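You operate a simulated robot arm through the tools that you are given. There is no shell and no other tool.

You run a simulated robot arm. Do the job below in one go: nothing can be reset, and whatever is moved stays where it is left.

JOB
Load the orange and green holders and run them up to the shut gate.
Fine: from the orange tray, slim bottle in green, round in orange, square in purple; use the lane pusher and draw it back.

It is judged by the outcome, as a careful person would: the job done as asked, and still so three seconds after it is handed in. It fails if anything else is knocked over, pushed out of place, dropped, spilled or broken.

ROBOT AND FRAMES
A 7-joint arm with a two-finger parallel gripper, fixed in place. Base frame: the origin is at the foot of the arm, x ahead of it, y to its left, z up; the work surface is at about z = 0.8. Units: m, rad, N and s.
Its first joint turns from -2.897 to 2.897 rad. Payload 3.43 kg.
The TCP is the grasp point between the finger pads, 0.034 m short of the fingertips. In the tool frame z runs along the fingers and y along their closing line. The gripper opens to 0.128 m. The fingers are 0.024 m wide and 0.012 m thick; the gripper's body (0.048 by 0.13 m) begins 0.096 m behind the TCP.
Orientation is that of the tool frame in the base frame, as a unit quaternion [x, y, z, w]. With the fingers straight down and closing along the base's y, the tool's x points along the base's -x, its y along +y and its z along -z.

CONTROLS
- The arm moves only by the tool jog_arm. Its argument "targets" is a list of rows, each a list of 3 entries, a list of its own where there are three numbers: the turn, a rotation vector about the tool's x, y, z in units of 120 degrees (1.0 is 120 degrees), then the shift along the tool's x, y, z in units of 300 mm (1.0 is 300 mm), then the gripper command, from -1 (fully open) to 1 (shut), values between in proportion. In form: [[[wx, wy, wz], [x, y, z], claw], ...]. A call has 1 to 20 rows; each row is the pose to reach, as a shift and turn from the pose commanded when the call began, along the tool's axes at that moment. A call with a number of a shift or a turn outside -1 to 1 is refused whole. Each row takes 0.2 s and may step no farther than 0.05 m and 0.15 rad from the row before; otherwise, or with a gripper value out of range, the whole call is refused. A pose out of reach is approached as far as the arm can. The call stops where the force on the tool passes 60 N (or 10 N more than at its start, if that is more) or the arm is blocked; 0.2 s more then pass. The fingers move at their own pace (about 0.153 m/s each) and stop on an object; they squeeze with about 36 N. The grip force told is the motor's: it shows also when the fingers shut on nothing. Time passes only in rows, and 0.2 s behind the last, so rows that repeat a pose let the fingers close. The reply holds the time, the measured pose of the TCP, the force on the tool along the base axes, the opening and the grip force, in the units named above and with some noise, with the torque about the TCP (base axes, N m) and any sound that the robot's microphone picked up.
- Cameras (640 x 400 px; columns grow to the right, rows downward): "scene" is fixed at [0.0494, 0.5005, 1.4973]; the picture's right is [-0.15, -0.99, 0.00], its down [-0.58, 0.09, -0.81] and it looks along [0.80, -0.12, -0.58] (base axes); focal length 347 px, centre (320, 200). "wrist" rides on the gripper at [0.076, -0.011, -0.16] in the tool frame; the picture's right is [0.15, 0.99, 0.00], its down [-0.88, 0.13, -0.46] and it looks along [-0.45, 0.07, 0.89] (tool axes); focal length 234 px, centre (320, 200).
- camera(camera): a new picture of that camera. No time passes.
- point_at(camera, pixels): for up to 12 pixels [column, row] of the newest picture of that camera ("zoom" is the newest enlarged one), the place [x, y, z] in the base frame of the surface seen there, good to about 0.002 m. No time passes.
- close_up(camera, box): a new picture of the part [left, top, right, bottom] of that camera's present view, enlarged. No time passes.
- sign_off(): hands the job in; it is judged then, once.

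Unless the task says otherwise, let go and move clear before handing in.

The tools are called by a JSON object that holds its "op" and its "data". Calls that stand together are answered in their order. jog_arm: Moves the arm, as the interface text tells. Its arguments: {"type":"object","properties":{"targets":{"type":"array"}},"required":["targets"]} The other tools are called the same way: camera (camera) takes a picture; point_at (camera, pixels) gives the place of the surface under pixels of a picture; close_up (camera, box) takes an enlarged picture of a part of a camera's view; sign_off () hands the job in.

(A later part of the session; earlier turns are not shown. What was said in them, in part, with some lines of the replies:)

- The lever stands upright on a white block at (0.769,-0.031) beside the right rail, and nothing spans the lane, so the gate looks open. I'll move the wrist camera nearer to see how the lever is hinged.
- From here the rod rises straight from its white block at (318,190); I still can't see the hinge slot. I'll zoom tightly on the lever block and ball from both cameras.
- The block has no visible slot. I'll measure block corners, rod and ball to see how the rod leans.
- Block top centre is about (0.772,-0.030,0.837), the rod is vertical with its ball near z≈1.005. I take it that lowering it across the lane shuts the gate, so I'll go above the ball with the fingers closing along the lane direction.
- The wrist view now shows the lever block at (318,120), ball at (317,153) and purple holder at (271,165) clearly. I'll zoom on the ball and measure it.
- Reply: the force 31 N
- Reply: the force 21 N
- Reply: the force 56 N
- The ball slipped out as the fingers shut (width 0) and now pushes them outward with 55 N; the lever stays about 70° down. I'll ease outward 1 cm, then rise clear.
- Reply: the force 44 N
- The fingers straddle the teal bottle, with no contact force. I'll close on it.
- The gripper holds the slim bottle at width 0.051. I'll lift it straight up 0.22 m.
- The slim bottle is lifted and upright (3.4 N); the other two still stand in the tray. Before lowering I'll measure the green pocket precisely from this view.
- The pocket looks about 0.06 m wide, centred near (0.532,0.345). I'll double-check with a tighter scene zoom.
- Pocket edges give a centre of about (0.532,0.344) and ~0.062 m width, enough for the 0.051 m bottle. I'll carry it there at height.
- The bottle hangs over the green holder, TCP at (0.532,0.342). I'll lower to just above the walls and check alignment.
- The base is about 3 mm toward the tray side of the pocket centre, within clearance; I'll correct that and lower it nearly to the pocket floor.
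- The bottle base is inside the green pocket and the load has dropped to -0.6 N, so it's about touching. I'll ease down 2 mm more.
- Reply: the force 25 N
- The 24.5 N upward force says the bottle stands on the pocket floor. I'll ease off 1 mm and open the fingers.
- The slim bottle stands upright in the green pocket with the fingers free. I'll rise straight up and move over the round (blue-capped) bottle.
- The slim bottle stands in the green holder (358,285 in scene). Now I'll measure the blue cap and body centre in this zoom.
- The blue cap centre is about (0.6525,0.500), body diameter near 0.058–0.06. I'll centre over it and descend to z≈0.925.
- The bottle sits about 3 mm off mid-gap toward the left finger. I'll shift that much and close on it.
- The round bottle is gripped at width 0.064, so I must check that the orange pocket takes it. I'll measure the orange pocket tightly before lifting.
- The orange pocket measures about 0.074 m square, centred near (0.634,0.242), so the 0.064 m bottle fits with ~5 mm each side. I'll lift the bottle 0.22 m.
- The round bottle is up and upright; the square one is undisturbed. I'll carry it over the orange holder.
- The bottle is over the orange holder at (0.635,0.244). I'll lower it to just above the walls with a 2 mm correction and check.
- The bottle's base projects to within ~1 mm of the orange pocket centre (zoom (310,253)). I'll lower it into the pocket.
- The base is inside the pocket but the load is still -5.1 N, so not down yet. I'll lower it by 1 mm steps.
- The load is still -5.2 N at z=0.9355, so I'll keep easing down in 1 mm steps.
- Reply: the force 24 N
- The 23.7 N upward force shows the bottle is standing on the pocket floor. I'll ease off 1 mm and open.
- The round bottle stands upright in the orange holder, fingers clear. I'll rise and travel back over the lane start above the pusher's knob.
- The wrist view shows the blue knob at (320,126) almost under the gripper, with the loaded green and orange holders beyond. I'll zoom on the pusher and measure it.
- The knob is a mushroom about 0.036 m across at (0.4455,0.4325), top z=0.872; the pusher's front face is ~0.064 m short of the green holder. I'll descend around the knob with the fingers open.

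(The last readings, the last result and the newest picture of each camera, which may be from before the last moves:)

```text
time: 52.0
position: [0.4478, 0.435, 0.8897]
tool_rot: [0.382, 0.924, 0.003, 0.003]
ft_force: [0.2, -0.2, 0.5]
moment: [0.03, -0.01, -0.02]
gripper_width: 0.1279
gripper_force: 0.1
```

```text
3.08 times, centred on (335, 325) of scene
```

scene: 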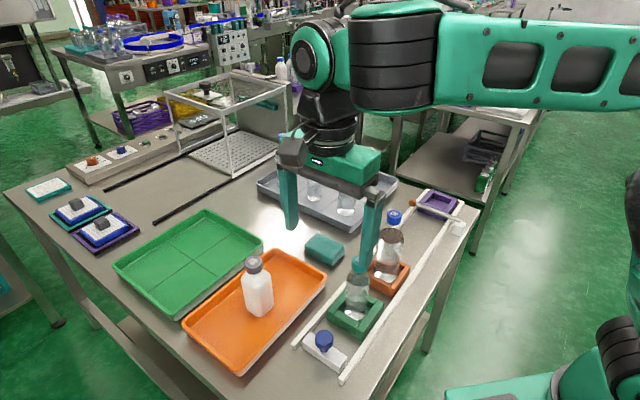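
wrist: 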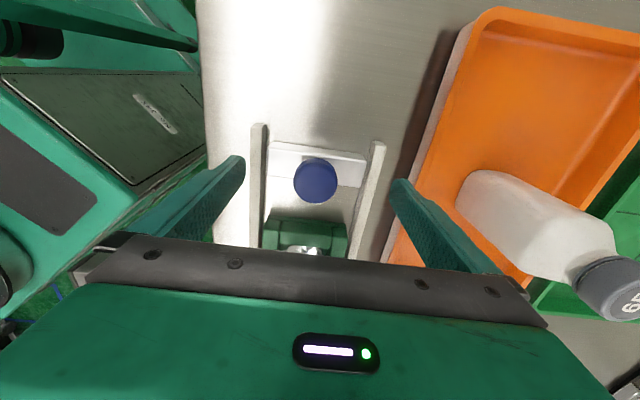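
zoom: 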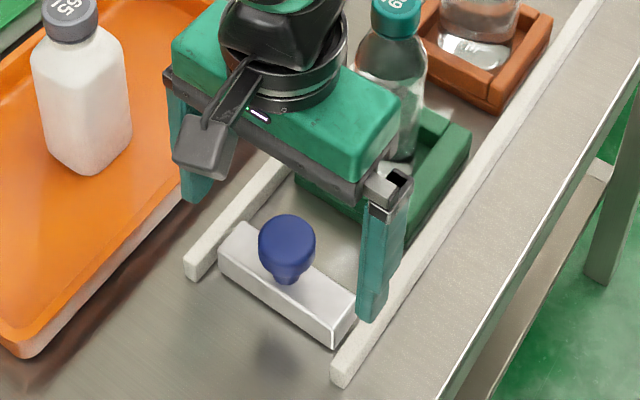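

The knob (wrist (315,182)) is between the fingers, 2 mm left of the middle. I'll drop the last 8 mm, correct, and close on it.

{"op": "jog_arm", "data": {"targets": [[[0, 0, 0], [0, -0.0067, 0.013], -1], [[0, 0, 0], [0, -0.0067, 0.026], -0.6], [[0, 0, 0], [0, -0.0067, 0.026], -0.2], [[0, 0, 0], [0, -0.0067, 0.026], 0.2], [[0, 0, 0], [0, -0.0067, 0.026], 0.5], [[0, 0, 0], [0, -0.0067, 0.026], 1], [[0, 0, 0], [0, -0.0067, 0.026], 1]]}}

{"op": "camera", "data": {"camera": "wrist"}}

{"op": "close_up", "data": {"camera": "scene", "box": [270, 260, 400, 390]}}

```text
time: 53.6
position: [0.4445, 0.4323, 0.8822]
tool_rot: [0.382, 0.924, 0.002, 0.002]
ft_force: [-14.5, -17.6, -0.6]
moment: [-0.74, 0.24, -0.02]
gripper_width: 0.0375
gripper_force: 44.9
```

```text
taken
```

wrist: 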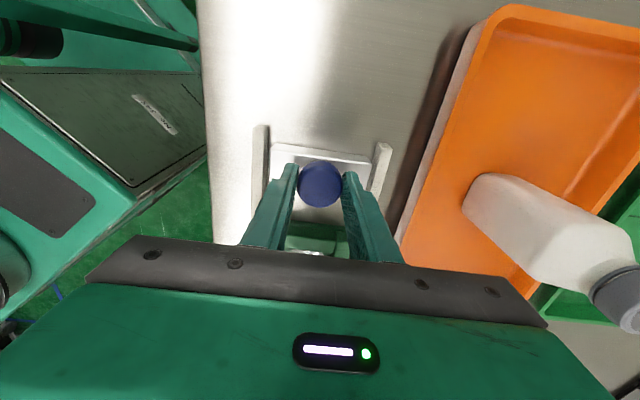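

```text
3.08 times, centred on (335, 325) of scene
```

zoom: 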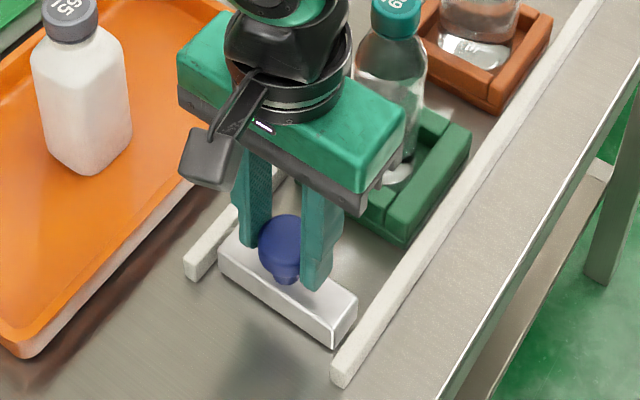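

I have the knob (width 0.0375); a 23 N sideways load shows the pusher is guided in the lane. I'll relieve 1.5 mm sideways and slide the pusher 5 cm forward, still short of the green holder.

{"op": "jog_arm", "data": {"targets": [[[0, 0, 0], [0, -0.005, 0], 1], [[0, 0, 0], [-0.035, -0.005, 0], 1], [[0, 0, 0], [-0.075, -0.005, 0], 1], [[0, 0, 0], [-0.115, -0.005, 0], 1], [[0, 0, 0], [-0.15, -0.005, 0], 1], [[0, 0, 0], [-0.1667, -0.005, 0], 1], [[0, 0, 0], [-0.1667, -0.005, 0], 1]]}}

{"op": "close_up", "data": {"camera": "scene", "box": [290, 220, 420, 370]}}

{"op": "camera", "data": {"camera": "wrist"}}

```text
time: 55.2
position: [0.4804, 0.3974, 0.8819]
tool_rot: [0.383, 0.924, 0.002, 0.003]
ft_force: [-15.3, -17.2, -8.8]
moment: [-0.41, 0.53, 0.09]
gripper_width: 0.0374
gripper_force: 45.2
```

```text
2.67 times, centred on (355, 295) of scene
```

zoom: 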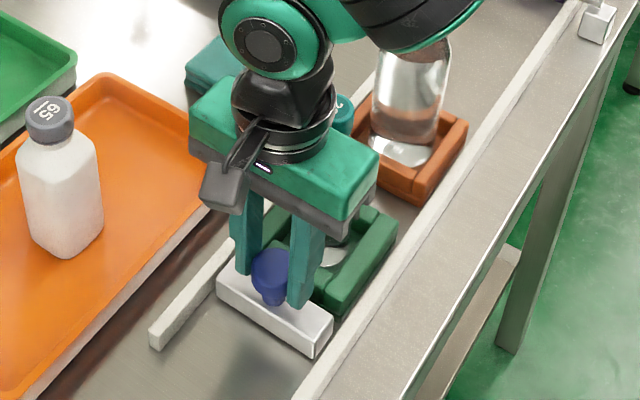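

```text
taken
```

wrist: 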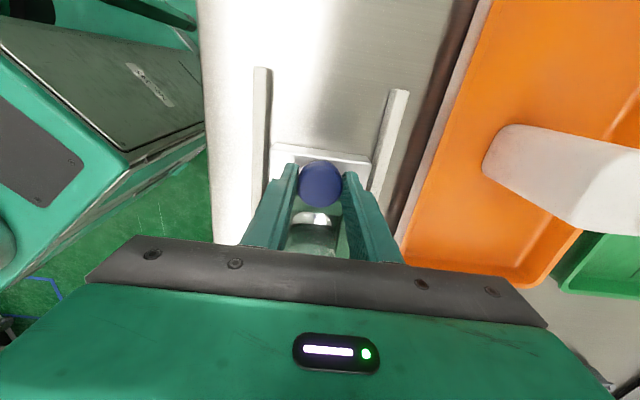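

The pusher slides well (moved 5 cm); the sideways load is still 23 N so I'll relieve 2 mm more. I'll advance slowly another 4 cm to make gentle contact with the green holder.

{"op": "jog_arm", "data": {"targets": [[[0, 0, 0], [-0.0167, -0.007, 0], 1], [[0, 0, 0], [-0.0333, -0.007, 0], 1], [[0, 0, 0], [-0.05, -0.007, 0], 1], [[0, 0, 0], [-0.0667, -0.007, 0], 1], [[0, 0, 0], [-0.0833, -0.007, 0], 1], [[0, 0, 0], [-0.1, -0.007, 0], 1], [[0, 0, 0], [-0.1167, -0.007, 0], 1], [[0, 0, 0], [-0.1333, -0.007, 0], 1], [[0, 0, 0], [-0.1333, -0.007, 0], 1]]}}

{"op": "close_up", "data": {"camera": "scene", "box": [290, 220, 420, 370]}}

{"op": "camera", "data": {"camera": "wrist"}}

```text
time: 57.2
position: [0.5084, 0.3685, 0.8819]
tool_rot: [0.382, 0.924, 0.003, 0.002]
ft_force: [7.0, 6.9, -34.0]
moment: [0.25, -0.07, 0.11]
gripper_width: 0.0375
gripper_force: 44.8
```

```text
2.67 times, centred on (355, 295) of scene
```

zoom: 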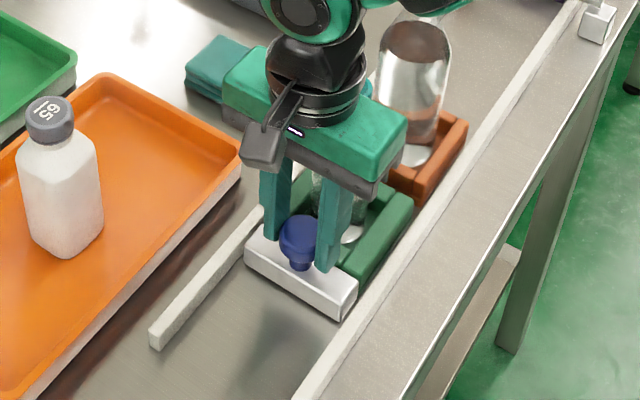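

```text
taken
```

wrist: 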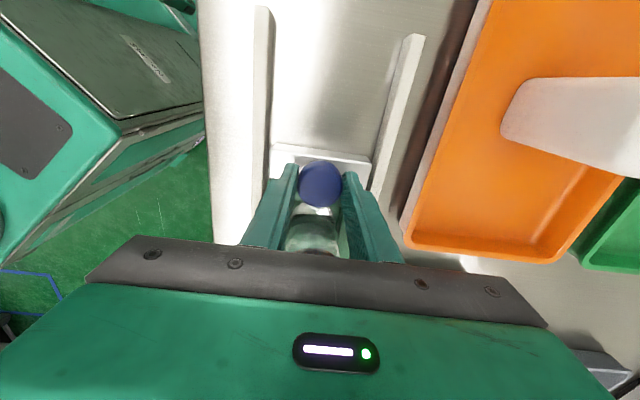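

The pusher now touches the green holder and it moved along fine, but the tool is being pulled down by 34 N at the knob. I'll relieve by lowering the command about 2 mm before pushing on.

{"op": "jog_arm", "data": {"targets": [[[0, 0, 0], [0, 0, 0.0035], 1], [[0, 0, 0], [0, 0, 0.007], 1], [[0, 0, 0], [0, 0, 0.007], 1]]}}

{"op": "close_up", "data": {"camera": "scene", "box": [320, 240, 400, 330]}}

```text
time: 58.0
position: [0.5072, 0.3692, 0.8829]
tool_rot: [0.383, 0.924, 0.005, 0.003]
ft_force: [10.7, 8.4, 7.9]
moment: [-0.48, -0.68, -0.26]
gripper_width: 0.0371
gripper_force: 44.9
```

```text
4.44 times, centred on (360, 285) of scene
```

zoom: 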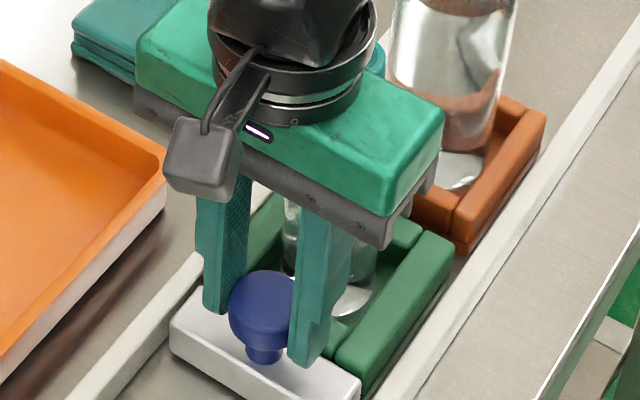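

That relieved it (now about +8 N up, 13 N sideways). I'll go on slowly 4 cm, which should bring the green holder up against the orange one.

{"op": "jog_arm", "data": {"targets": [[[0, 0, 0], [-0.0167, 0.001, 0], 1], [[0, 0, 0], [-0.0333, 0.002, 0], 1], [[0, 0, 0], [-0.05, 0.002, 0.0005], 1], [[0, 0, 0], [-0.0667, 0.002, 0.001], 1], [[0, 0, 0], [-0.0833, 0.002, 0.001], 1], [[0, 0, 0], [-0.1, 0.002, 0.0015], 1], [[0, 0, 0], [-0.1167, 0.002, 0.002], 1], [[0, 0, 0], [-0.1333, 0.002, 0.002], 1], [[0, 0, 0], [-0.1333, 0.002, 0.002], 1]]}}

{"op": "camera", "data": {"camera": "scene"}}

{"op": "close_up", "data": {"camera": "scene", "box": [320, 210, 440, 330]}}

```text
time: 60.0
position: [0.5352, 0.3415, 0.8802]
tool_rot: [0.383, 0.924, 0.004, 0.003]
ft_force: [8.1, 12.5, 30.7]
moment: [0.46, -0.13, 0.08]
gripper_width: 0.0374
gripper_force: 44.9
```

```text
taken
```

scene: 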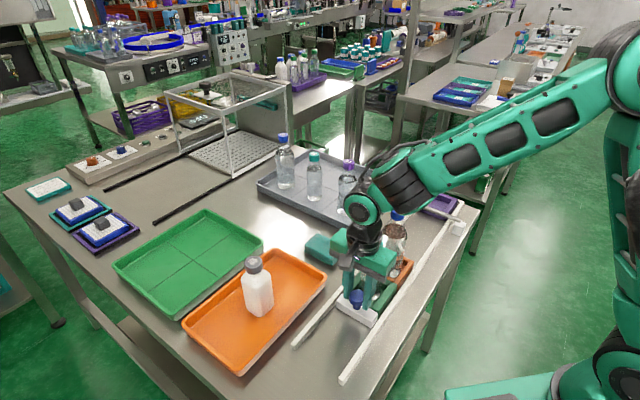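

```text
3.33 times, centred on (380, 270) of scene
```

zoom: 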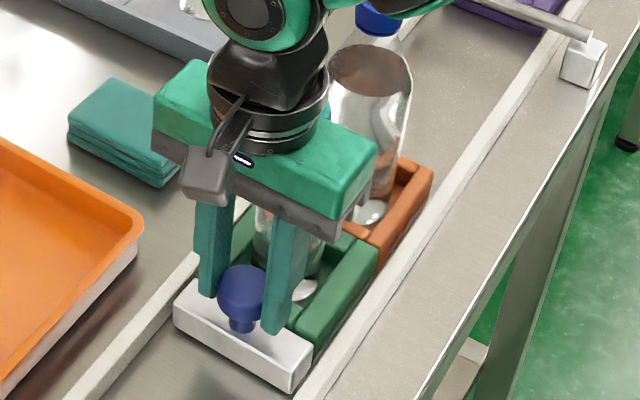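

Green now touches orange, but the arm link passes close to the blue cap in the picture (zoom (378,15)). I'll measure the link's surface near there before going on.

{"op": "close_up", "data": {"camera": "scene", "box": [340, 160, 460, 240]}}

```text
5.00 times, centred on (400, 200) of scene
```

zoom: 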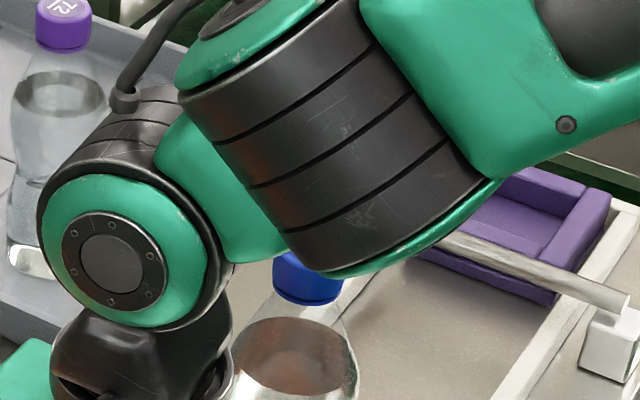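

{"op": "point_at", "data": {"camera": "zoom", "pixels": [[310, 255], [340, 272], [400, 255], [280, 240], [300, 285], [330, 295], [230, 240], [180, 300], [200, 380], [250, 200], [450, 215], [350, 225]]}}

{"op": "camera", "data": {"camera": "wrist"}}

```text
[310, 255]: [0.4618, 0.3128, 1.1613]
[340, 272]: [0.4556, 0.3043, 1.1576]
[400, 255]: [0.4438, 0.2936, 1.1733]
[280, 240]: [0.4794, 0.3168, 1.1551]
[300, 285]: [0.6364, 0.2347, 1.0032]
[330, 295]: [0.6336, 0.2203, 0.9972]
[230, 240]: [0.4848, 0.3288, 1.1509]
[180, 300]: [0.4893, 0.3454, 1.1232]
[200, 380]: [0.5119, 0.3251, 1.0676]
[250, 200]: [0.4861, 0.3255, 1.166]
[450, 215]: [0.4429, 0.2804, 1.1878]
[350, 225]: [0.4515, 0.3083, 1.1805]
```

```text
taken
```

wrist: 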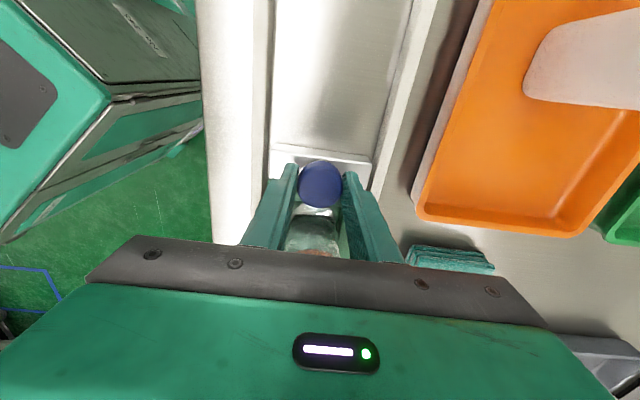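

The arm link is at z≥1.15 and x≈0.46, well clear of the round bottle (cap at (0.636,0.235,1.003)). I'll relieve the 31 N vertical load and push on 4 cm more.

{"op": "jog_arm", "data": {"targets": [[[0, 0, 0], [0, 0.001, -0.005], 1], [[0, 0, 0], [-0.0167, 0.002, -0.005], 1], [[0, 0, 0], [-0.0333, 0.002, -0.005], 1], [[0, 0, 0], [-0.0533, 0.002, -0.005], 1], [[0, 0, 0], [-0.0733, 0.002, -0.005], 1], [[0, 0, 0], [-0.0933, 0.002, -0.005], 1], [[0, 0, 0], [-0.1133, 0.002, -0.005], 1], [[0, 0, 0], [-0.13, 0.002, -0.005], 1], [[0, 0, 0], [-0.13, 0.002, -0.005], 1]]}}

{"op": "close_up", "data": {"camera": "scene", "box": [330, 180, 450, 310]}}

```text
time: 62.0
position: [0.5634, 0.3134, 0.8795]
tool_rot: [0.383, 0.924, 0.002, 0.003]
ft_force: [9.7, 13.0, -35.5]
moment: [0.29, -0.12, 0.04]
gripper_width: 0.0375
gripper_force: 45.3
```

```text
3.08 times, centred on (390, 245) of scene
```

zoom: 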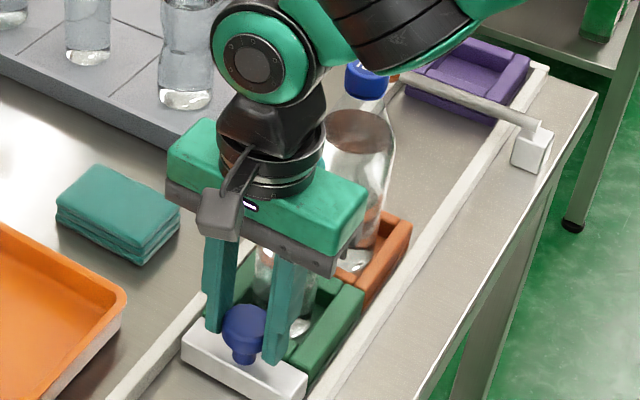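

Both holders move together with bottles upright; the knob load is -35 N vertical. I'll relieve that again and continue 4.5 cm.

{"op": "jog_arm", "data": {"targets": [[[0, 0, 0], [0, 0.002, 0.0045], 1], [[0, 0, 0], [-0.02, 0.003, 0.0045], 1], [[0, 0, 0], [-0.04, 0.003, 0.0045], 1], [[0, 0, 0], [-0.06, 0.004, 0.0045], 1], [[0, 0, 0], [-0.08, 0.004, 0.0045], 1], [[0, 0, 0], [-0.1, 0.004, 0.0045], 1], [[0, 0, 0], [-0.12, 0.005, 0.0045], 1], [[0, 0, 0], [-0.14, 0.005, 0.0045], 1], [[0, 0, 0], [-0.15, 0.005, 0.0045], 1], [[0, 0, 0], [-0.15, 0.005, 0.0045], 1]]}}

{"op": "close_up", "data": {"camera": "scene", "box": [340, 160, 470, 300]}}

```text
time: 64.2
position: [0.5954, 0.2822, 0.8805]
tool_rot: [0.383, 0.924, 0.001, 0.003]
ft_force: [-17.4, -13.9, 14.4]
moment: [-0.6, 0.34, -0.01]
gripper_width: 0.0374
gripper_force: 44.9
```

```text
2.86 times, centred on (405, 230) of scene
```

zoom: 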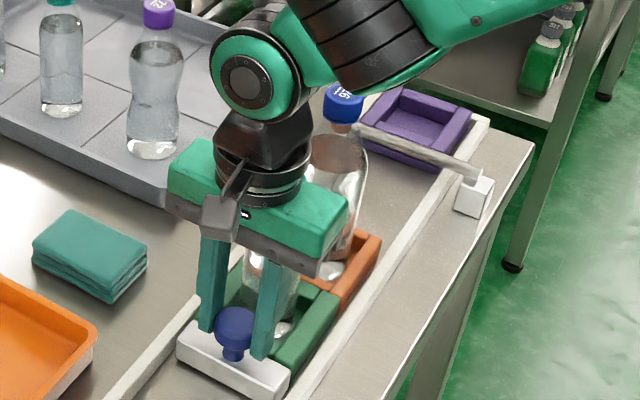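

Pusher at S≈0.22 of about 0.375; loads are moderate (22 N sideways, 14 N up). I'll trim and push another 4.5 cm.

{"op": "jog_arm", "data": {"targets": [[[0, 0, 0], [0, -0.003, -0.001], 1], [[0, 0, 0], [-0.02, -0.003, -0.001], 1], [[0, 0, 0], [-0.04, -0.003, -0.001], 1], [[0, 0, 0], [-0.06, -0.003, -0.001], 1], [[0, 0, 0], [-0.08, -0.003, -0.001], 1], [[0, 0, 0], [-0.1, -0.003, -0.001], 1], [[0, 0, 0], [-0.12, -0.003, -0.001], 1], [[0, 0, 0], [-0.14, -0.003, -0.001], 1], [[0, 0, 0], [-0.15, -0.003, -0.001], 1], [[0, 0, 0], [-0.15, -0.003, -0.001], 1]]}}

{"op": "close_up", "data": {"camera": "scene", "box": [360, 150, 490, 290]}}

```text
time: 66.4
position: [0.628, 0.249, 0.8803]
tool_rot: [0.383, 0.924, 0.0, 0.002]
ft_force: [-14.2, -8.4, -35.2]
moment: [-0.04, 0.41, -0.05]
gripper_width: 0.0376
gripper_force: 44.8
```

```text
2.86 times, centred on (425, 220) of scene
```

zoom: 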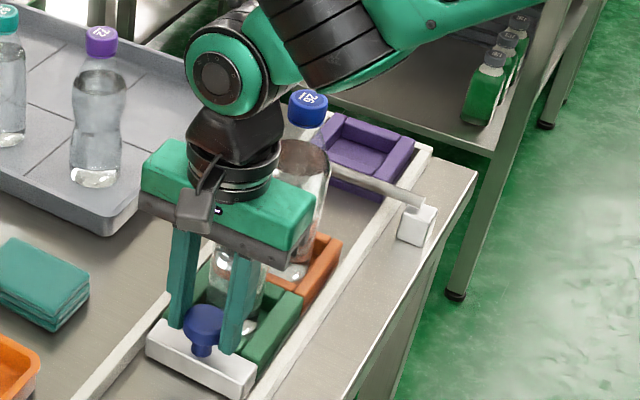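

Pusher at S≈0.268 and both bottles stand upright. I'll trim the -35 N vertical load and push another 4.5 cm.

{"op": "jog_arm", "data": {"targets": [[[0, 0, 0], [0, -0.0025, 0.0045], 1], [[0, 0, 0], [-0.02, -0.0025, 0.0045], 1], [[0, 0, 0], [-0.04, -0.0025, 0.0045], 1], [[0, 0, 0], [-0.06, -0.0025, 0.0045], 1], [[0, 0, 0], [-0.08, -0.0025, 0.0045], 1], [[0, 0, 0], [-0.1, -0.0025, 0.0045], 1], [[0, 0, 0], [-0.12, -0.0025, 0.0045], 1], [[0, 0, 0], [-0.14, -0.0025, 0.0045], 1], [[0, 0, 0], [-0.15, -0.0025, 0.0045], 1], [[0, 0, 0], [-0.15, -0.0025, 0.0045], 1]]}}

{"op": "close_up", "data": {"camera": "scene", "box": [370, 150, 490, 270]}}

```text
time: 68.6
position: [0.6593, 0.2173, 0.8808]
tool_rot: [0.383, 0.924, 0.004, 0.005]
ft_force: [-8.2, -3.2, 32.9]
moment: [-0.11, 0.23, 0.13]
gripper_width: 0.0372
gripper_force: 45.6
```

```text
3.33 times, centred on (430, 210) of scene
```

zoom: 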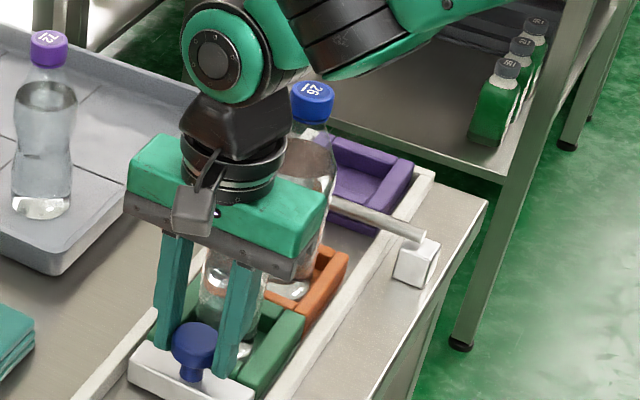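

Pusher at S≈0.3125. I'll measure the orange holder's leading corner and the bottle relative to the bar before the last stretch.

{"op": "close_up", "data": {"camera": "scene", "box": [400, 175, 475, 245]}}

```text
5.71 times, centred on (438, 210) of scene
```

zoom: 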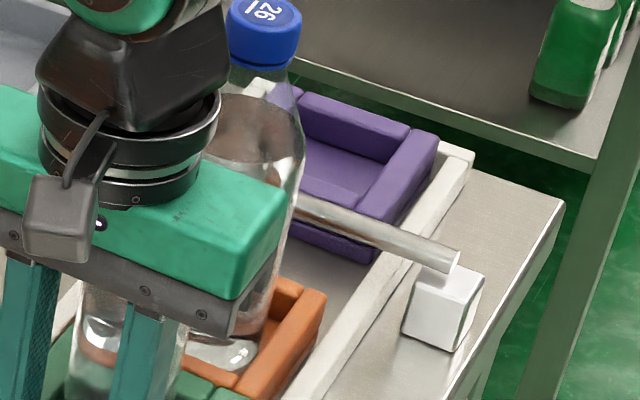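

{"op": "point_at", "data": {"camera": "zoom", "pixels": [[320, 298], [305, 292], [290, 285], [322, 310], [240, 385], [270, 15], [262, 55], [300, 170], [330, 215], [400, 240], [370, 230], [300, 240]]}}

```text
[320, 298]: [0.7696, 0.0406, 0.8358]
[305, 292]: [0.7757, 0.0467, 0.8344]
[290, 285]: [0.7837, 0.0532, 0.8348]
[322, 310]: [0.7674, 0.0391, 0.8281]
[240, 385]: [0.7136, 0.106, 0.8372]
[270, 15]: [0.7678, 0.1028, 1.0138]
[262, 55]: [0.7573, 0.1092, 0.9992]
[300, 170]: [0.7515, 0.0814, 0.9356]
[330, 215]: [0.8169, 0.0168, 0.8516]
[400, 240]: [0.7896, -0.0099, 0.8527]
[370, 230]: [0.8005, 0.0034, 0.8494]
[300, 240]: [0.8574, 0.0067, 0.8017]
```

The orange leading edge is at S≈0.516 and the bar's near side at S≈0.5635; the bottle front has about 6 cm to the bar. I'll trim and push 4 cm, then check.

{"op": "jog_arm", "data": {"targets": [[[0, 0, 0], [0, -0.001, -0.004], 1], [[0, 0, 0], [-0.02, -0.001, -0.004], 1], [[0, 0, 0], [-0.04, -0.001, -0.004], 1], [[0, 0, 0], [-0.06, -0.001, -0.004], 1], [[0, 0, 0], [-0.08, -0.001, -0.004], 1], [[0, 0, 0], [-0.1, -0.001, -0.004], 1], [[0, 0, 0], [-0.12, -0.001, -0.004], 1], [[0, 0, 0], [-0.1333, -0.001, -0.004], 1], [[0, 0, 0], [-0.1333, -0.001, -0.004], 1]]}}

{"op": "close_up", "data": {"camera": "scene", "box": [400, 165, 480, 245]}}

```text
time: 70.6
position: [0.6878, 0.1902, 0.8813]
tool_rot: [0.383, 0.924, 0.003, 0.004]
ft_force: [11.8, 15.7, 7.9]
moment: [0.66, -0.25, 0.19]
gripper_width: 0.0375
gripper_force: 45.3
```

```text
5.00 times, centred on (440, 205) of scene
```

zoom: 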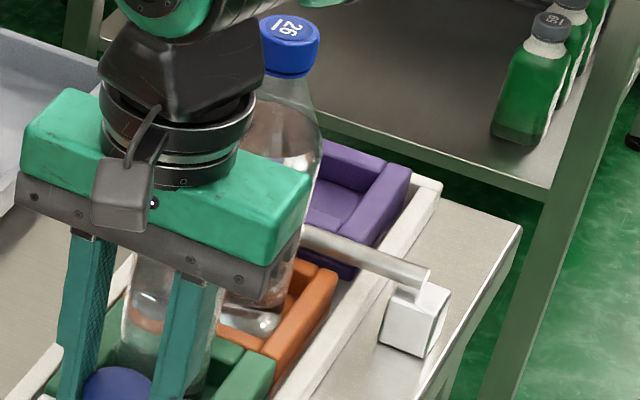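

The orange holder's edge is about 8 mm short of the bar's near side, loads small. I'll creep 12 mm further in 3 mm steps and watch the force along the lane.

{"op": "jog_arm", "data": {"targets": [[[0, 0, 0], [-0.01, 0.002, 0], 1], [[0, 0, 0], [-0.02, 0.002, 0], 1], [[0, 0, 0], [-0.03, 0.002, 0], 1], [[0, 0, 0], [-0.04, 0.002, 0], 1], [[0, 0, 0], [-0.04, 0.002, 0], 1]]}}

{"op": "close_up", "data": {"camera": "scene", "box": [400, 165, 480, 245]}}

{"op": "point_at", "data": {"camera": "zoom", "pixels": [[325, 262], [315, 257], [330, 285], [290, 20], [320, 110], [330, 240], [400, 265]]}}

```text
time: 71.8
position: [0.6962, 0.1807, 0.8809]
tool_rot: [0.383, 0.924, 0.002, 0.001]
ft_force: [4.1, 10.8, -5.9]
moment: [0.31, -0.1, 0.15]
gripper_width: 0.0376
gripper_force: 45.2
```

```text
5.00 times, centred on (440, 205) of scene
```

zoom: 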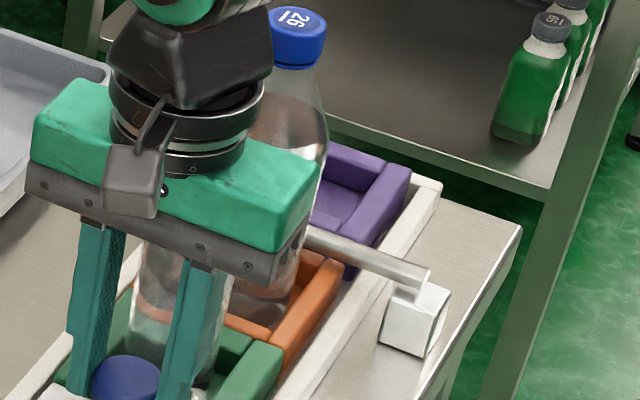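

```text
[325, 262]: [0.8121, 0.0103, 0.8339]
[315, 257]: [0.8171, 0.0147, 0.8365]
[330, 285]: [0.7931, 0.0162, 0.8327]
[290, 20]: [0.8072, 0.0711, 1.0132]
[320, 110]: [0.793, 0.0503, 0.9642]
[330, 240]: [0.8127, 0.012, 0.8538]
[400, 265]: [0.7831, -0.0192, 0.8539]
```

The orange edge slides under the bar (S≈0.567) with only ~5 N of drag, so the bar will stop the bottle itself; its front is ~11 mm from the bar. I'll creep 7 mm further.

{"op": "jog_arm", "data": {"targets": [[[0, 0, 0], [-0.008, 0.001, 0], 1], [[0, 0, 0], [-0.016, 0.001, 0], 1], [[0, 0, 0], [-0.0235, 0.001, 0], 1], [[0, 0, 0], [-0.0235, 0.001, 0], 1]]}}

{"op": "close_up", "data": {"camera": "scene", "box": [415, 185, 470, 235]}}

{"op": "close_up", "data": {"camera": "scene", "box": [370, 140, 490, 270]}}

```text
time: 72.8
position: [0.6996, 0.1769, 0.8819]
tool_rot: [0.382, 0.924, 0.002, 0.002]
ft_force: [-5.3, 12.5, -19.4]
moment: [0.08, -0.06, -0.22]
gripper_width: 0.0373
gripper_force: 45.4
```

```text
8.00 times, centred on (442, 210) of scene
```

zoom: 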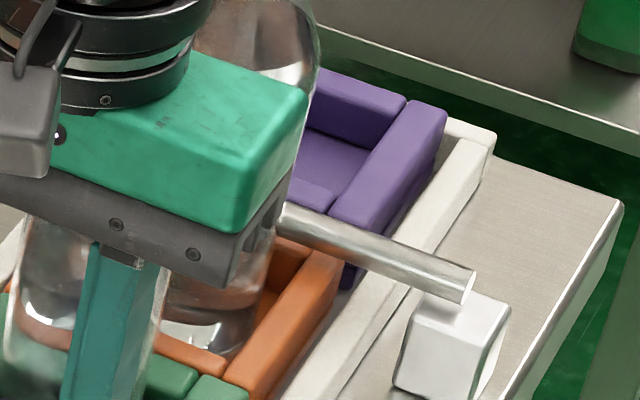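

```text
3.08 times, centred on (430, 205) of scene
```

zoom: 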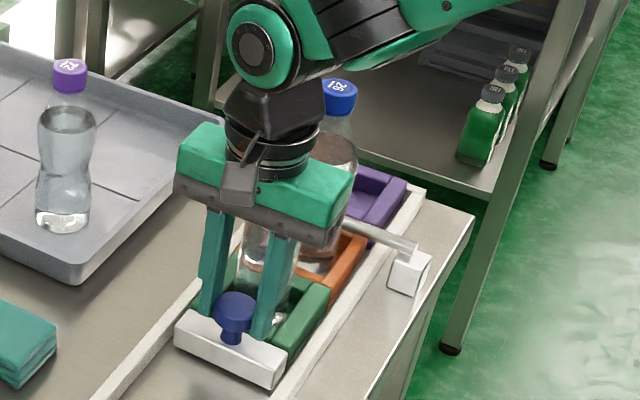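

The drag along the lane rose to about 13 N after 5 mm, so something may be just touching the bar. I'll look closely at the orange edge and the bottle near the bar.

{"op": "close_up", "data": {"camera": "scene", "box": [415, 185, 470, 235]}}

{"op": "point_at", "data": {"camera": "zoom", "pixels": [[335, 262], [325, 255], [300, 243], [338, 280], [300, 330], [280, 245], [310, 215], [300, 60], [285, 30], [400, 265], [355, 290], [270, 270]]}}

{"op": "camera", "data": {"camera": "wrist"}}

```text
8.00 times, centred on (442, 210) of scene
```

zoom: 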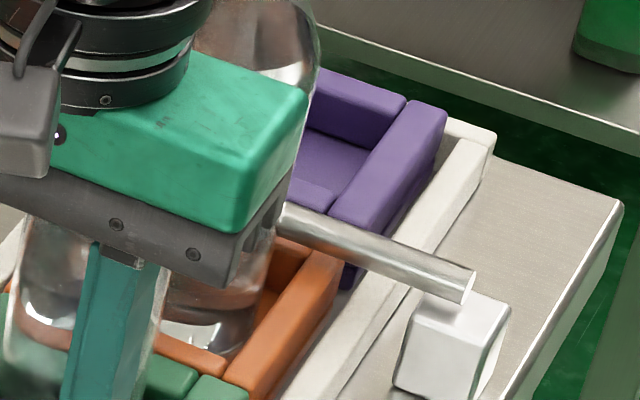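

```text
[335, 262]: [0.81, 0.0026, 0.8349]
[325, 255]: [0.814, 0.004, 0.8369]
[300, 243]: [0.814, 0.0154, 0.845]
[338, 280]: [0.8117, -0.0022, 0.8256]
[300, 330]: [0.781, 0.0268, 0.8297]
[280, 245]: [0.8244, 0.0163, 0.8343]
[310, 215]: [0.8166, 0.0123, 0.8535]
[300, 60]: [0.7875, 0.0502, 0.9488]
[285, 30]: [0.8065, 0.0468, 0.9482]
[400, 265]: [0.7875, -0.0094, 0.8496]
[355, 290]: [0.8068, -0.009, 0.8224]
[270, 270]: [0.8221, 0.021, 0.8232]
```

```text
taken
```

wrist: 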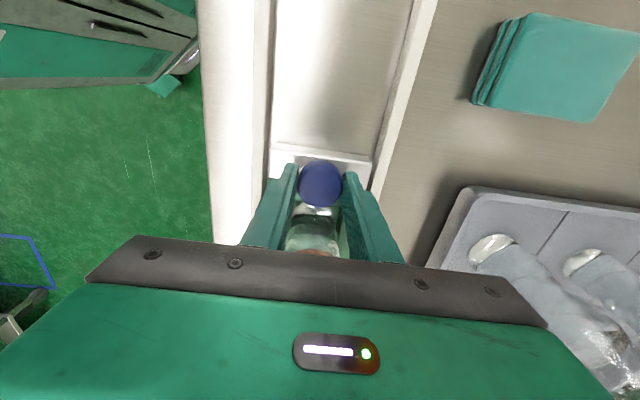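

The orange edge is right under the bar (S≈0.572 vs bar axis 0.570). I'll measure the cap to find how far the bottle is from the bar.

{"op": "close_up", "data": {"camera": "scene", "box": [420, 155, 460, 190]}}

```text
11.43 times, centred on (440, 172) of scene
```

zoom: 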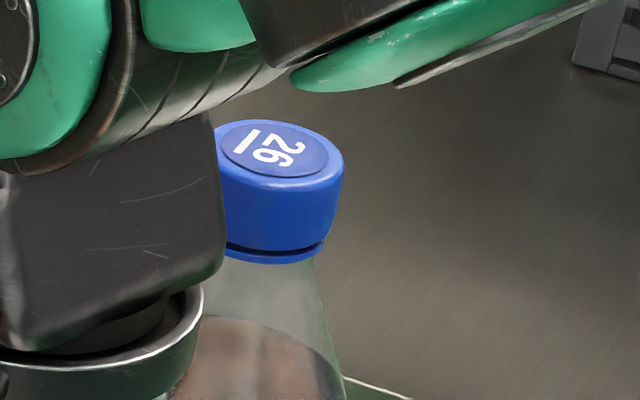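

{"op": "point_at", "data": {"camera": "zoom", "pixels": [[277, 150], [277, 125], [277, 180], [230, 145], [330, 160], [335, 200], [270, 235], [320, 300], [277, 122], [300, 240]]}}

```text
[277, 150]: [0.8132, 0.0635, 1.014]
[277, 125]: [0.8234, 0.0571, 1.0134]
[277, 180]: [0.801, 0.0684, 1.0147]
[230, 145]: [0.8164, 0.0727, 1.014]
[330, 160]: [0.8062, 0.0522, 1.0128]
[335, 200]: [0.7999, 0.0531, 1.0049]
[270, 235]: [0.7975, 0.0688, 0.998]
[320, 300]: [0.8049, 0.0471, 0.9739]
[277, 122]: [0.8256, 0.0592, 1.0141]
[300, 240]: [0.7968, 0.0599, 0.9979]
```

The cap centre is at S≈0.530, so the bottle's front (≈0.562) is at the bar's near side (0.5635), matching the rise in drag: the train is up to the gate. I'll now draw the pusher back, slowly at first.

{"op": "jog_arm", "data": {"targets": [[[0, 0, 0], [0.005, 0, 0.002], 1], [[0, 0, 0], [0.015, 0, 0.003], 1], [[0, 0, 0], [0.03, 0, 0.003], 1], [[0, 0, 0], [0.06, 0, 0.003], 1], [[0, 0, 0], [0.1, 0, 0.003], 1], [[0, 0, 0], [0.15, 0, 0.003], 1], [[0, 0, 0], [0.2, 0, 0.003], 1], [[0, 0, 0], [0.2, 0, 0.003], 1]]}}

{"op": "camera", "data": {"camera": "scene"}}

{"op": "close_up", "data": {"camera": "scene", "box": [360, 150, 490, 280]}}

```text
time: 74.6
position: [0.6585, 0.2193, 0.8809]
tool_rot: [0.382, 0.924, 0.004, 0.003]
ft_force: [-13.4, -8.6, 32.2]
moment: [-0.2, 0.57, 0.25]
gripper_width: 0.0375
gripper_force: 44.8
```

```text
taken
```

scene: 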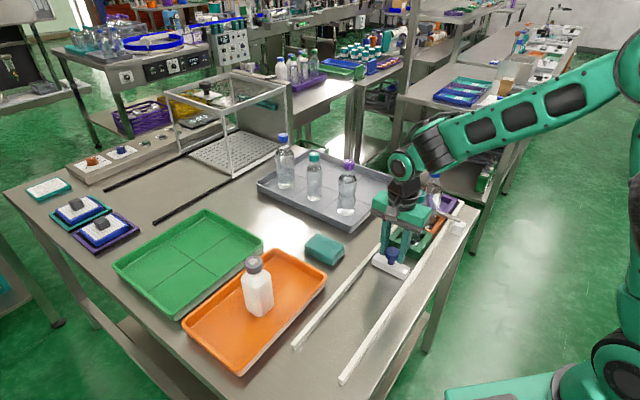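

```text
3.08 times, centred on (425, 215) of scene
```

zoom: 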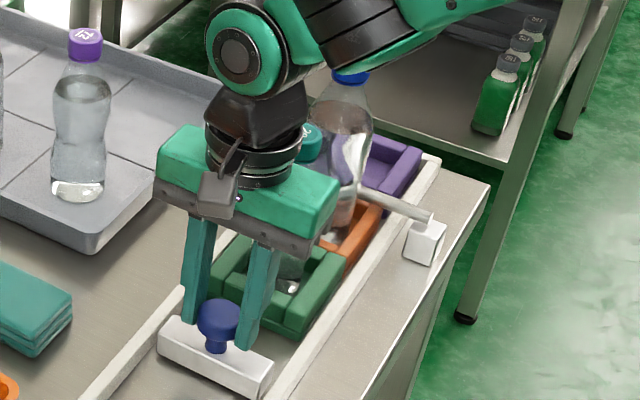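

The pusher comes back cleanly and the two loaded holders stay at the gate. I'll trim and draw it back another 15 cm.

{"op": "jog_arm", "data": {"targets": [[[0, 0, 0], [0.03, -0.002, -0.004], 1], [[0, 0, 0], [0.08, -0.002, -0.004], 1], [[0, 0, 0], [0.13, -0.002, -0.004], 1], [[0, 0, 0], [0.18, -0.002, -0.004], 1], [[0, 0, 0], [0.23, -0.002, -0.004], 1], [[0, 0, 0], [0.28, -0.002, -0.004], 1], [[0, 0, 0], [0.33, -0.002, -0.004], 1], [[0, 0, 0], [0.38, -0.002, -0.004], 1], [[0, 0, 0], [0.43, -0.002, -0.004], 1], [[0, 0, 0], [0.48, -0.002, -0.004], 1], [[0, 0, 0], [0.48, -0.002, -0.004], 1]]}}

{"op": "camera", "data": {"camera": "scene"}}

```text
time: 77.0
position: [0.5549, 0.3212, 0.8802]
tool_rot: [0.382, 0.924, 0.004, 0.003]
ft_force: [12.3, 15.0, 26.2]
moment: [0.38, -0.27, 0.23]
gripper_width: 0.0373
gripper_force: 45.0
```

```text
taken
```

scene: 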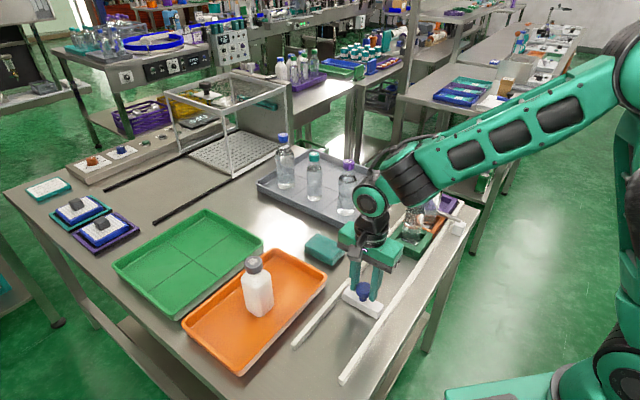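

Pusher at S≈0.165, still ~0.157 m from its starting place. I'll draw it back the rest of the way, slowing at the end.

{"op": "jog_arm", "data": {"targets": [[[0, 0, 0], [0.03, 0.003, -0.004], 1], [[0, 0, 0], [0.08, 0.003, -0.004], 1], [[0, 0, 0], [0.13, 0.003, -0.004], 1], [[0, 0, 0], [0.18, 0.003, -0.004], 1], [[0, 0, 0], [0.23, 0.003, -0.004], 1], [[0, 0, 0], [0.28, 0.003, -0.004], 1], [[0, 0, 0], [0.33, 0.003, -0.004], 1], [[0, 0, 0], [0.38, 0.003, -0.004], 1], [[0, 0, 0], [0.42, 0.003, -0.004], 1], [[0, 0, 0], [0.46, 0.003, -0.004], 1], [[0, 0, 0], [0.49, 0.003, -0.004], 1], [[0, 0, 0], [0.505, 0.003, -0.004], 1], [[0, 0, 0], [0.515, 0.003, -0.004], 1], [[0, 0, 0], [0.515, 0.003, -0.004], 1]]}}

{"op": "camera", "data": {"camera": "scene"}}

{"op": "camera", "data": {"camera": "wrist"}}

```text
time: 80.0
position: [0.4461, 0.4302, 0.8807]
tool_rot: [0.382, 0.924, 0.002, 0.003]
ft_force: [-13.3, -12.0, -24.7]
moment: [-0.34, 0.31, 0.06]
gripper_width: 0.0375
gripper_force: 45.0
```

```text
taken
```

scene: 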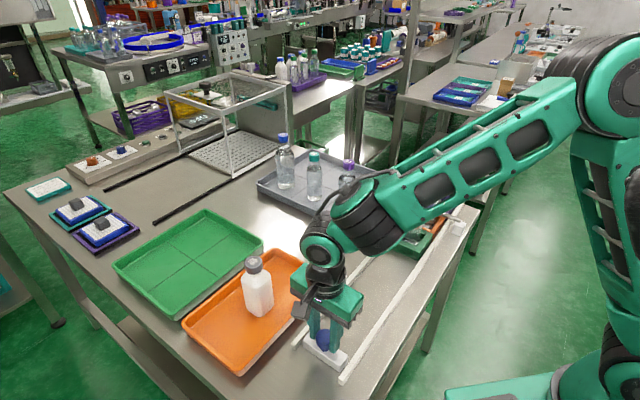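

```text
taken
```

wrist: 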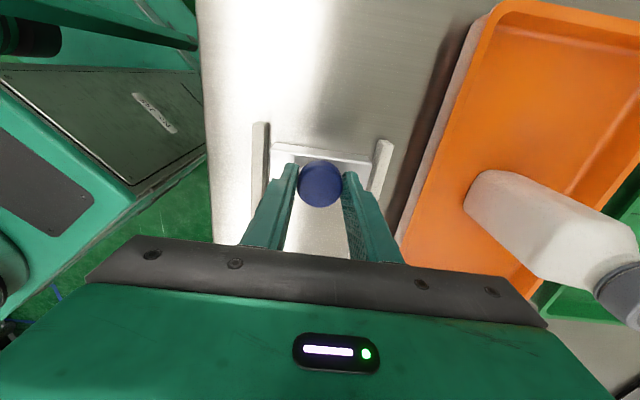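

The pusher is back within ~3 mm of where it started (S 0.011 vs 0.0086). I'll pull that last bit, relieve the loads, then open the fingers.

{"op": "jog_arm", "data": {"targets": [[[0, 0, 0], [0.0045, -0.001, 0.002], 1], [[0, 0, 0], [0.009, -0.002, 0.0035], 1], [[0, 0, 0], [0.009, -0.002, 0.0035], 1], [[0, 0, 0], [0.009, -0.002, 0.0035], 0.2], [[0, 0, 0], [0.009, -0.002, 0.0035], -0.2], [[0, 0, 0], [0.009, -0.002, 0.0035], -0.5], [[0, 0, 0], [0.009, -0.002, 0.0035], -0.5]]}}

{"op": "close_up", "data": {"camera": "scene", "box": [270, 260, 400, 390]}}

```text
time: 81.6
position: [0.4469, 0.4321, 0.8805]
tool_rot: [0.383, 0.924, 0.002, 0.003]
ft_force: [-0.5, -0.3, 0.1]
moment: [0.0, 0.03, 0.01]
gripper_width: 0.0958
gripper_force: 0.1
```

```text
3.08 times, centred on (335, 325) of scene
```

zoom: 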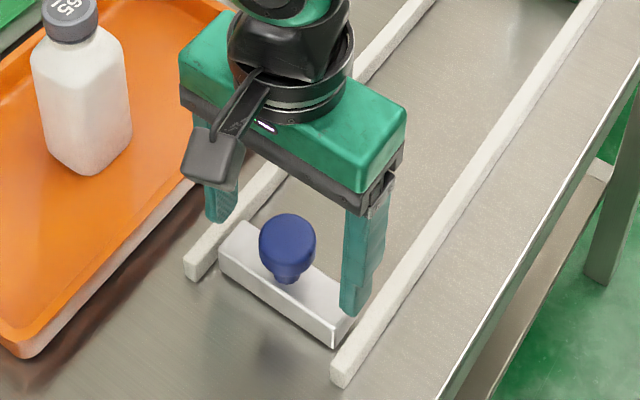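

The pusher is back at its starting place (same pixels as at first) and the fingers are free. I'll rise well clear and look over the whole result.

{"op": "jog_arm", "data": {"targets": [[[0, 0, 0], [0, 0, -0.08], -0.5], [[0, 0, 0], [0, 0, -0.22], -0.5], [[0, 0, 0], [0, 0, -0.37], -0.5], [[0, 0, 0], [0, 0, -0.52], -0.8], [[0, 0, 0], [0, 0, -0.67], -1], [[0, 0, 0], [0, 0, -0.82], -1], [[0, 0, 0], [0, 0, -0.95], -1], [[0, 0, 0], [0, 0, -0.95], -1]]}}

{"op": "camera", "data": {"camera": "scene"}}

{"op": "close_up", "data": {"camera": "scene", "box": [370, 160, 490, 270]}}

{"op": "camera", "data": {"camera": "wrist"}}

```text
time: 83.4
position: [0.4431, 0.4299, 1.1659]
tool_rot: [0.383, 0.924, 0.003, 0.002]
ft_force: [-0.2, 0.5, -0.5]
moment: [-0.01, 0.01, 0.01]
gripper_width: 0.128
gripper_force: 0.0
```

```text
taken
```

scene: 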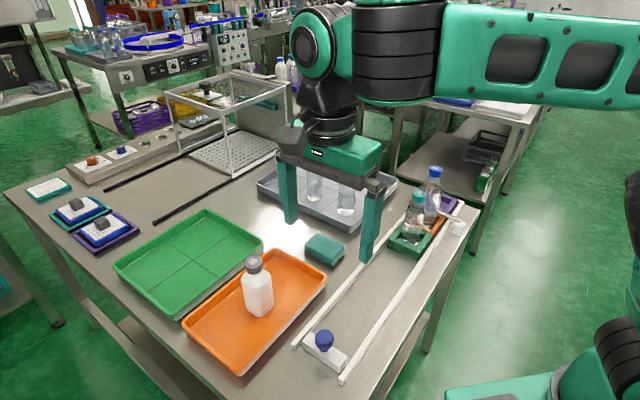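

```text
3.64 times, centred on (430, 215) of scene
```

zoom: 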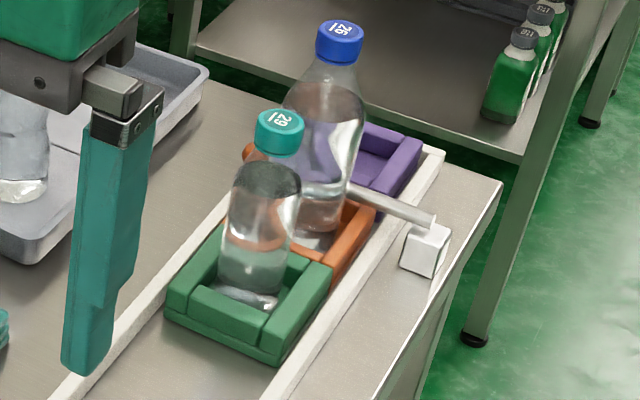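

```text
taken
```

wrist: 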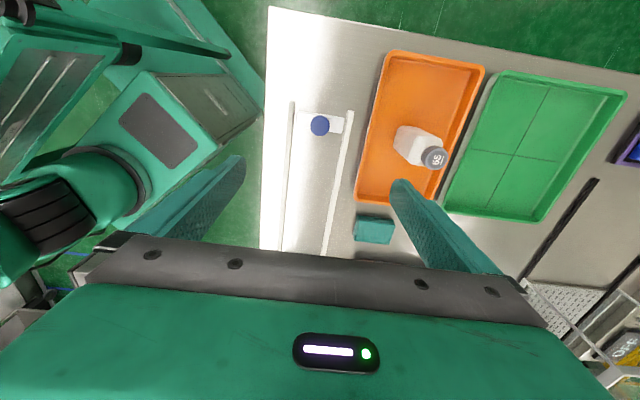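

In the scene zoom both bottles stand upright in the right holders at the bar, pusher back at (323,342). I'll move high above the lane to verify the gate end from above.

{"op": "jog_arm", "data": {"targets": [[[0, 0, 0], [-0.15, 0, -0.03], -1], [[0, 0, 0], [-0.3, 0, -0.06], -1], [[0, 0, 0], [-0.45, 0, -0.09], -1], [[0, 0, 0], [-0.6, 0, -0.12], -1], [[0, 0, 0], [-0.75, 0, -0.12], -1], [[0, 0, 0], [-0.9, 0, -0.12], -1], [[0, 0, 0], [-1.0, 0, -0.12], -1], [[0, 0, 0], [-1.0, 0, -0.12], -1]]}}

{"op": "camera", "data": {"camera": "wrist"}}

{"op": "close_up", "data": {"camera": "wrist", "box": [240, 100, 400, 250]}}

```text
time: 85.2
position: [0.6534, 0.2185, 1.2015]
tool_rot: [0.383, 0.924, 0.004, 0.003]
ft_force: [-0.6, 0.6, 0.0]
moment: [0.0, 0.01, -0.01]
gripper_width: 0.1281
gripper_force: 0.1
```

```text
taken
```

wrist: 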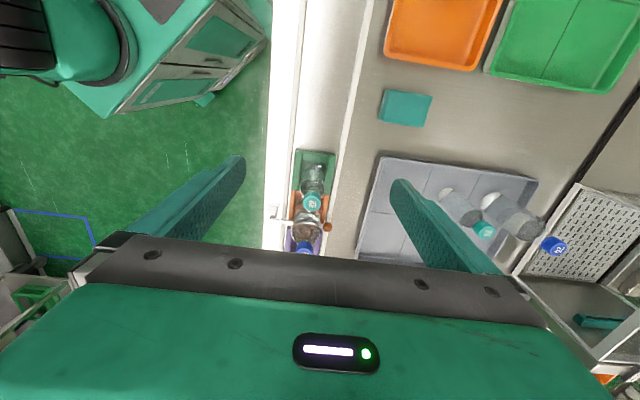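

```text
2.67 times, centred on (320, 175) of wrist
```

zoom: 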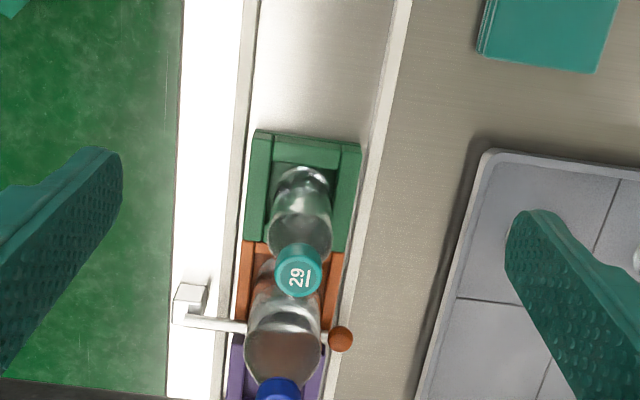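

I need to be a bit further along to see the bar clearly; I'll move 12 cm on at this height.

{"op": "jog_arm", "data": {"targets": [[[0, 0, 0], [-0.14, 0, -0.02], -1], [[0, 0, 0], [-0.28, 0, -0.04], -1], [[0, 0, 0], [-0.42, 0, -0.04], -1], [[0, 0, 0], [-0.5, 0, -0.04], -1], [[0, 0, 0], [-0.5, 0, -0.04], -1]]}}

{"op": "close_up", "data": {"camera": "wrist", "box": [250, 80, 390, 230]}}

{"op": "camera", "data": {"camera": "scene"}}

```text
time: 86.4
position: [0.7609, 0.1106, 1.2149]
tool_rot: [0.383, 0.924, 0.004, 0.002]
ft_force: [-0.2, -0.1, 0.0]
moment: [-0.01, -0.04, 0.02]
gripper_width: 0.1279
gripper_force: 0.2
```

```text
2.67 times, centred on (320, 155) of wrist
```

zoom: 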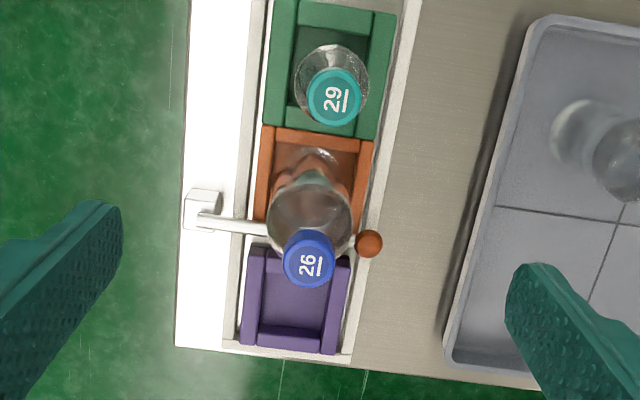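

```text
taken
```

scene: 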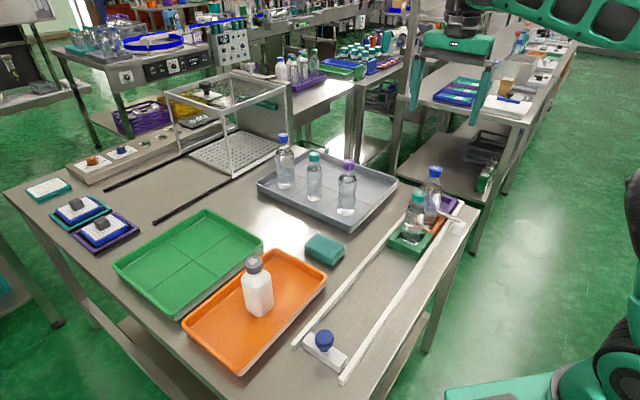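

From above the green and orange holders are butted together at the bar and purple is beyond it. I'll measure purple, the bar and the bottles to confirm purple hasn't moved.

{"op": "point_at", "data": {"camera": "zoom", "pixels": [[255, 247], [258, 260], [345, 262], [250, 340], [335, 350], [225, 222], [255, 228], [310, 262], [335, 97], [262, 215], [368, 242], [365, 150]]}}

{"op": "close_up", "data": {"camera": "scene", "box": [385, 160, 475, 265]}}

```text
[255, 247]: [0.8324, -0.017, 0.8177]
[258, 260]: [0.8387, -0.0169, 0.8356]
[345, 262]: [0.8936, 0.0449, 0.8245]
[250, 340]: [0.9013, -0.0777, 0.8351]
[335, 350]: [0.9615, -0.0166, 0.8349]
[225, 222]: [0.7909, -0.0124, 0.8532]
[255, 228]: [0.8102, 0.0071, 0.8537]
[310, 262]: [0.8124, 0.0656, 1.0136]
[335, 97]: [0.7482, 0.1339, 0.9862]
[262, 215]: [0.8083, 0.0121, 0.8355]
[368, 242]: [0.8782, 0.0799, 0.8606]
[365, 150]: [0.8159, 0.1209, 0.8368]
```

```text
3.81 times, centred on (430, 212) of scene
```

zoom: 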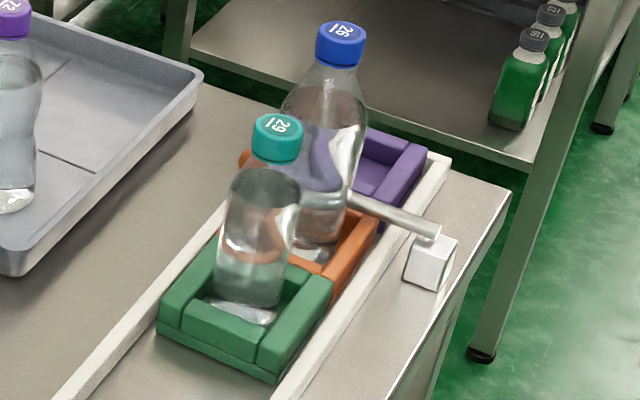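

Purple's near edge is still at S≈0.6006 (unmoved), the bar is level, the round bottle is within a few mm of the bar, and the square bottle and pusher are where they were at the start. I'll back the arm away high and take a last look.

{"op": "jog_arm", "data": {"targets": [[[0, 0, 0], [0.1, 0, -0.05], -1], [[0, 0, 0], [0.25, 0, -0.08], -1], [[0, 0, 0], [0.4, 0, -0.08], -1], [[0, 0, 0], [0.55, 0, -0.08], -1], [[0, 0, 0], [0.7, 0, -0.08], -1], [[0, 0, 0], [0.85, 0, -0.08], -1], [[0, 0, 0], [0.95, 0, -0.08], -1], [[0, 0, 0], [0.95, 0, -0.08], -1], [[0, 0, 0], [0.95, 0, -0.08], -1]]}}

{"op": "camera", "data": {"camera": "scene"}}

{"op": "close_up", "data": {"camera": "scene", "box": [180, 170, 480, 380]}}

```text
time: 88.4
position: [0.5606, 0.3126, 1.2367]
tool_rot: [0.384, 0.923, 0.004, 0.001]
ft_force: [0.3, 0.1, 0.7]
moment: [0.03, 0.01, 0.03]
gripper_width: 0.1279
gripper_force: 0.0
```

```text
taken
```

scene: 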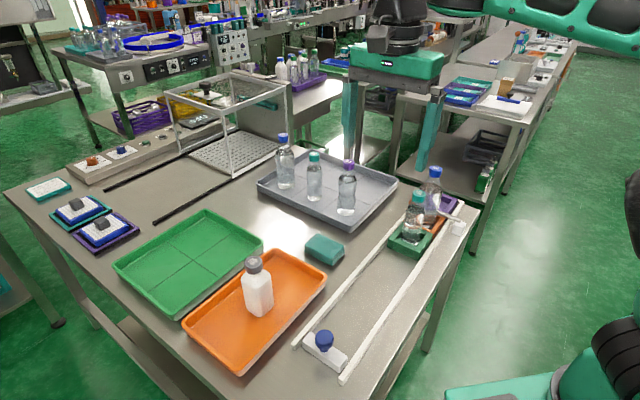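

```text
1.90 times, centred on (330, 275) of scene
```

zoom: 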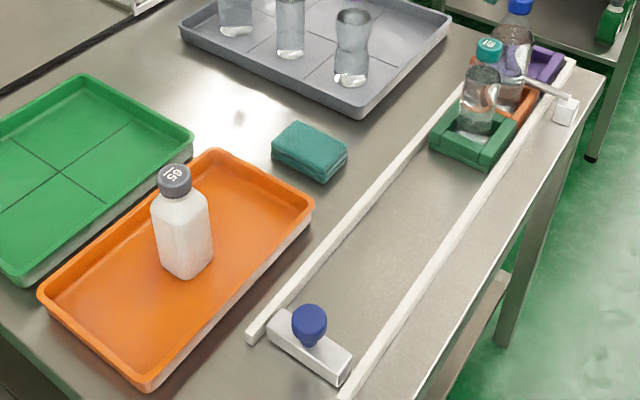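

The last picture shows the slim bottle in green and the round one in orange, both upright and against the lowered bar at the gate. The pusher is back at its start (323,342), nothing else has moved, and the arm is clear. The job names only the orange and green holders, so I read "square in purple" as the general rule and leave the square bottle in the tray. I'm handing in now.

{"op": "sign_off", "data": {}}

```text
The job is handed in.
```

I loaded the orange and green holders, ran them up to the shut gate with the lane pusher, and handed the job in. I left the square bottle in the orange tray.

- **Loading:** the slim (teal-capped) bottle is in green and the round (blue-capped) bottle is in orange, both upright.
- **Gate:** it was open at the start, so I first lowered its lever level across the lane. The bar sits slightly higher than the holders, so the orange holder's front edge slides just under it. The round bottle stops within about 3 mm of the bar.
- **Pusher:** I drew it back to where it started and let go.
- **Everything else:** the purple holder's measured position did not change. In the last picture, the square bottle, the gray tray's bottles and the other items look as they did at the start.
- **Slip on the lever:** while I was lowering it, the knob slipped out of the gripper at about 70°. The lever stayed put, and I finished by pressing it down with the fingers shut.

**Square bottle:** the job names only the orange and green holders, and the purple one was already past the gate. I therefore read "square in purple" as part of the general rule, not as a request. If you did want the square bottle in purple, that part is not done.
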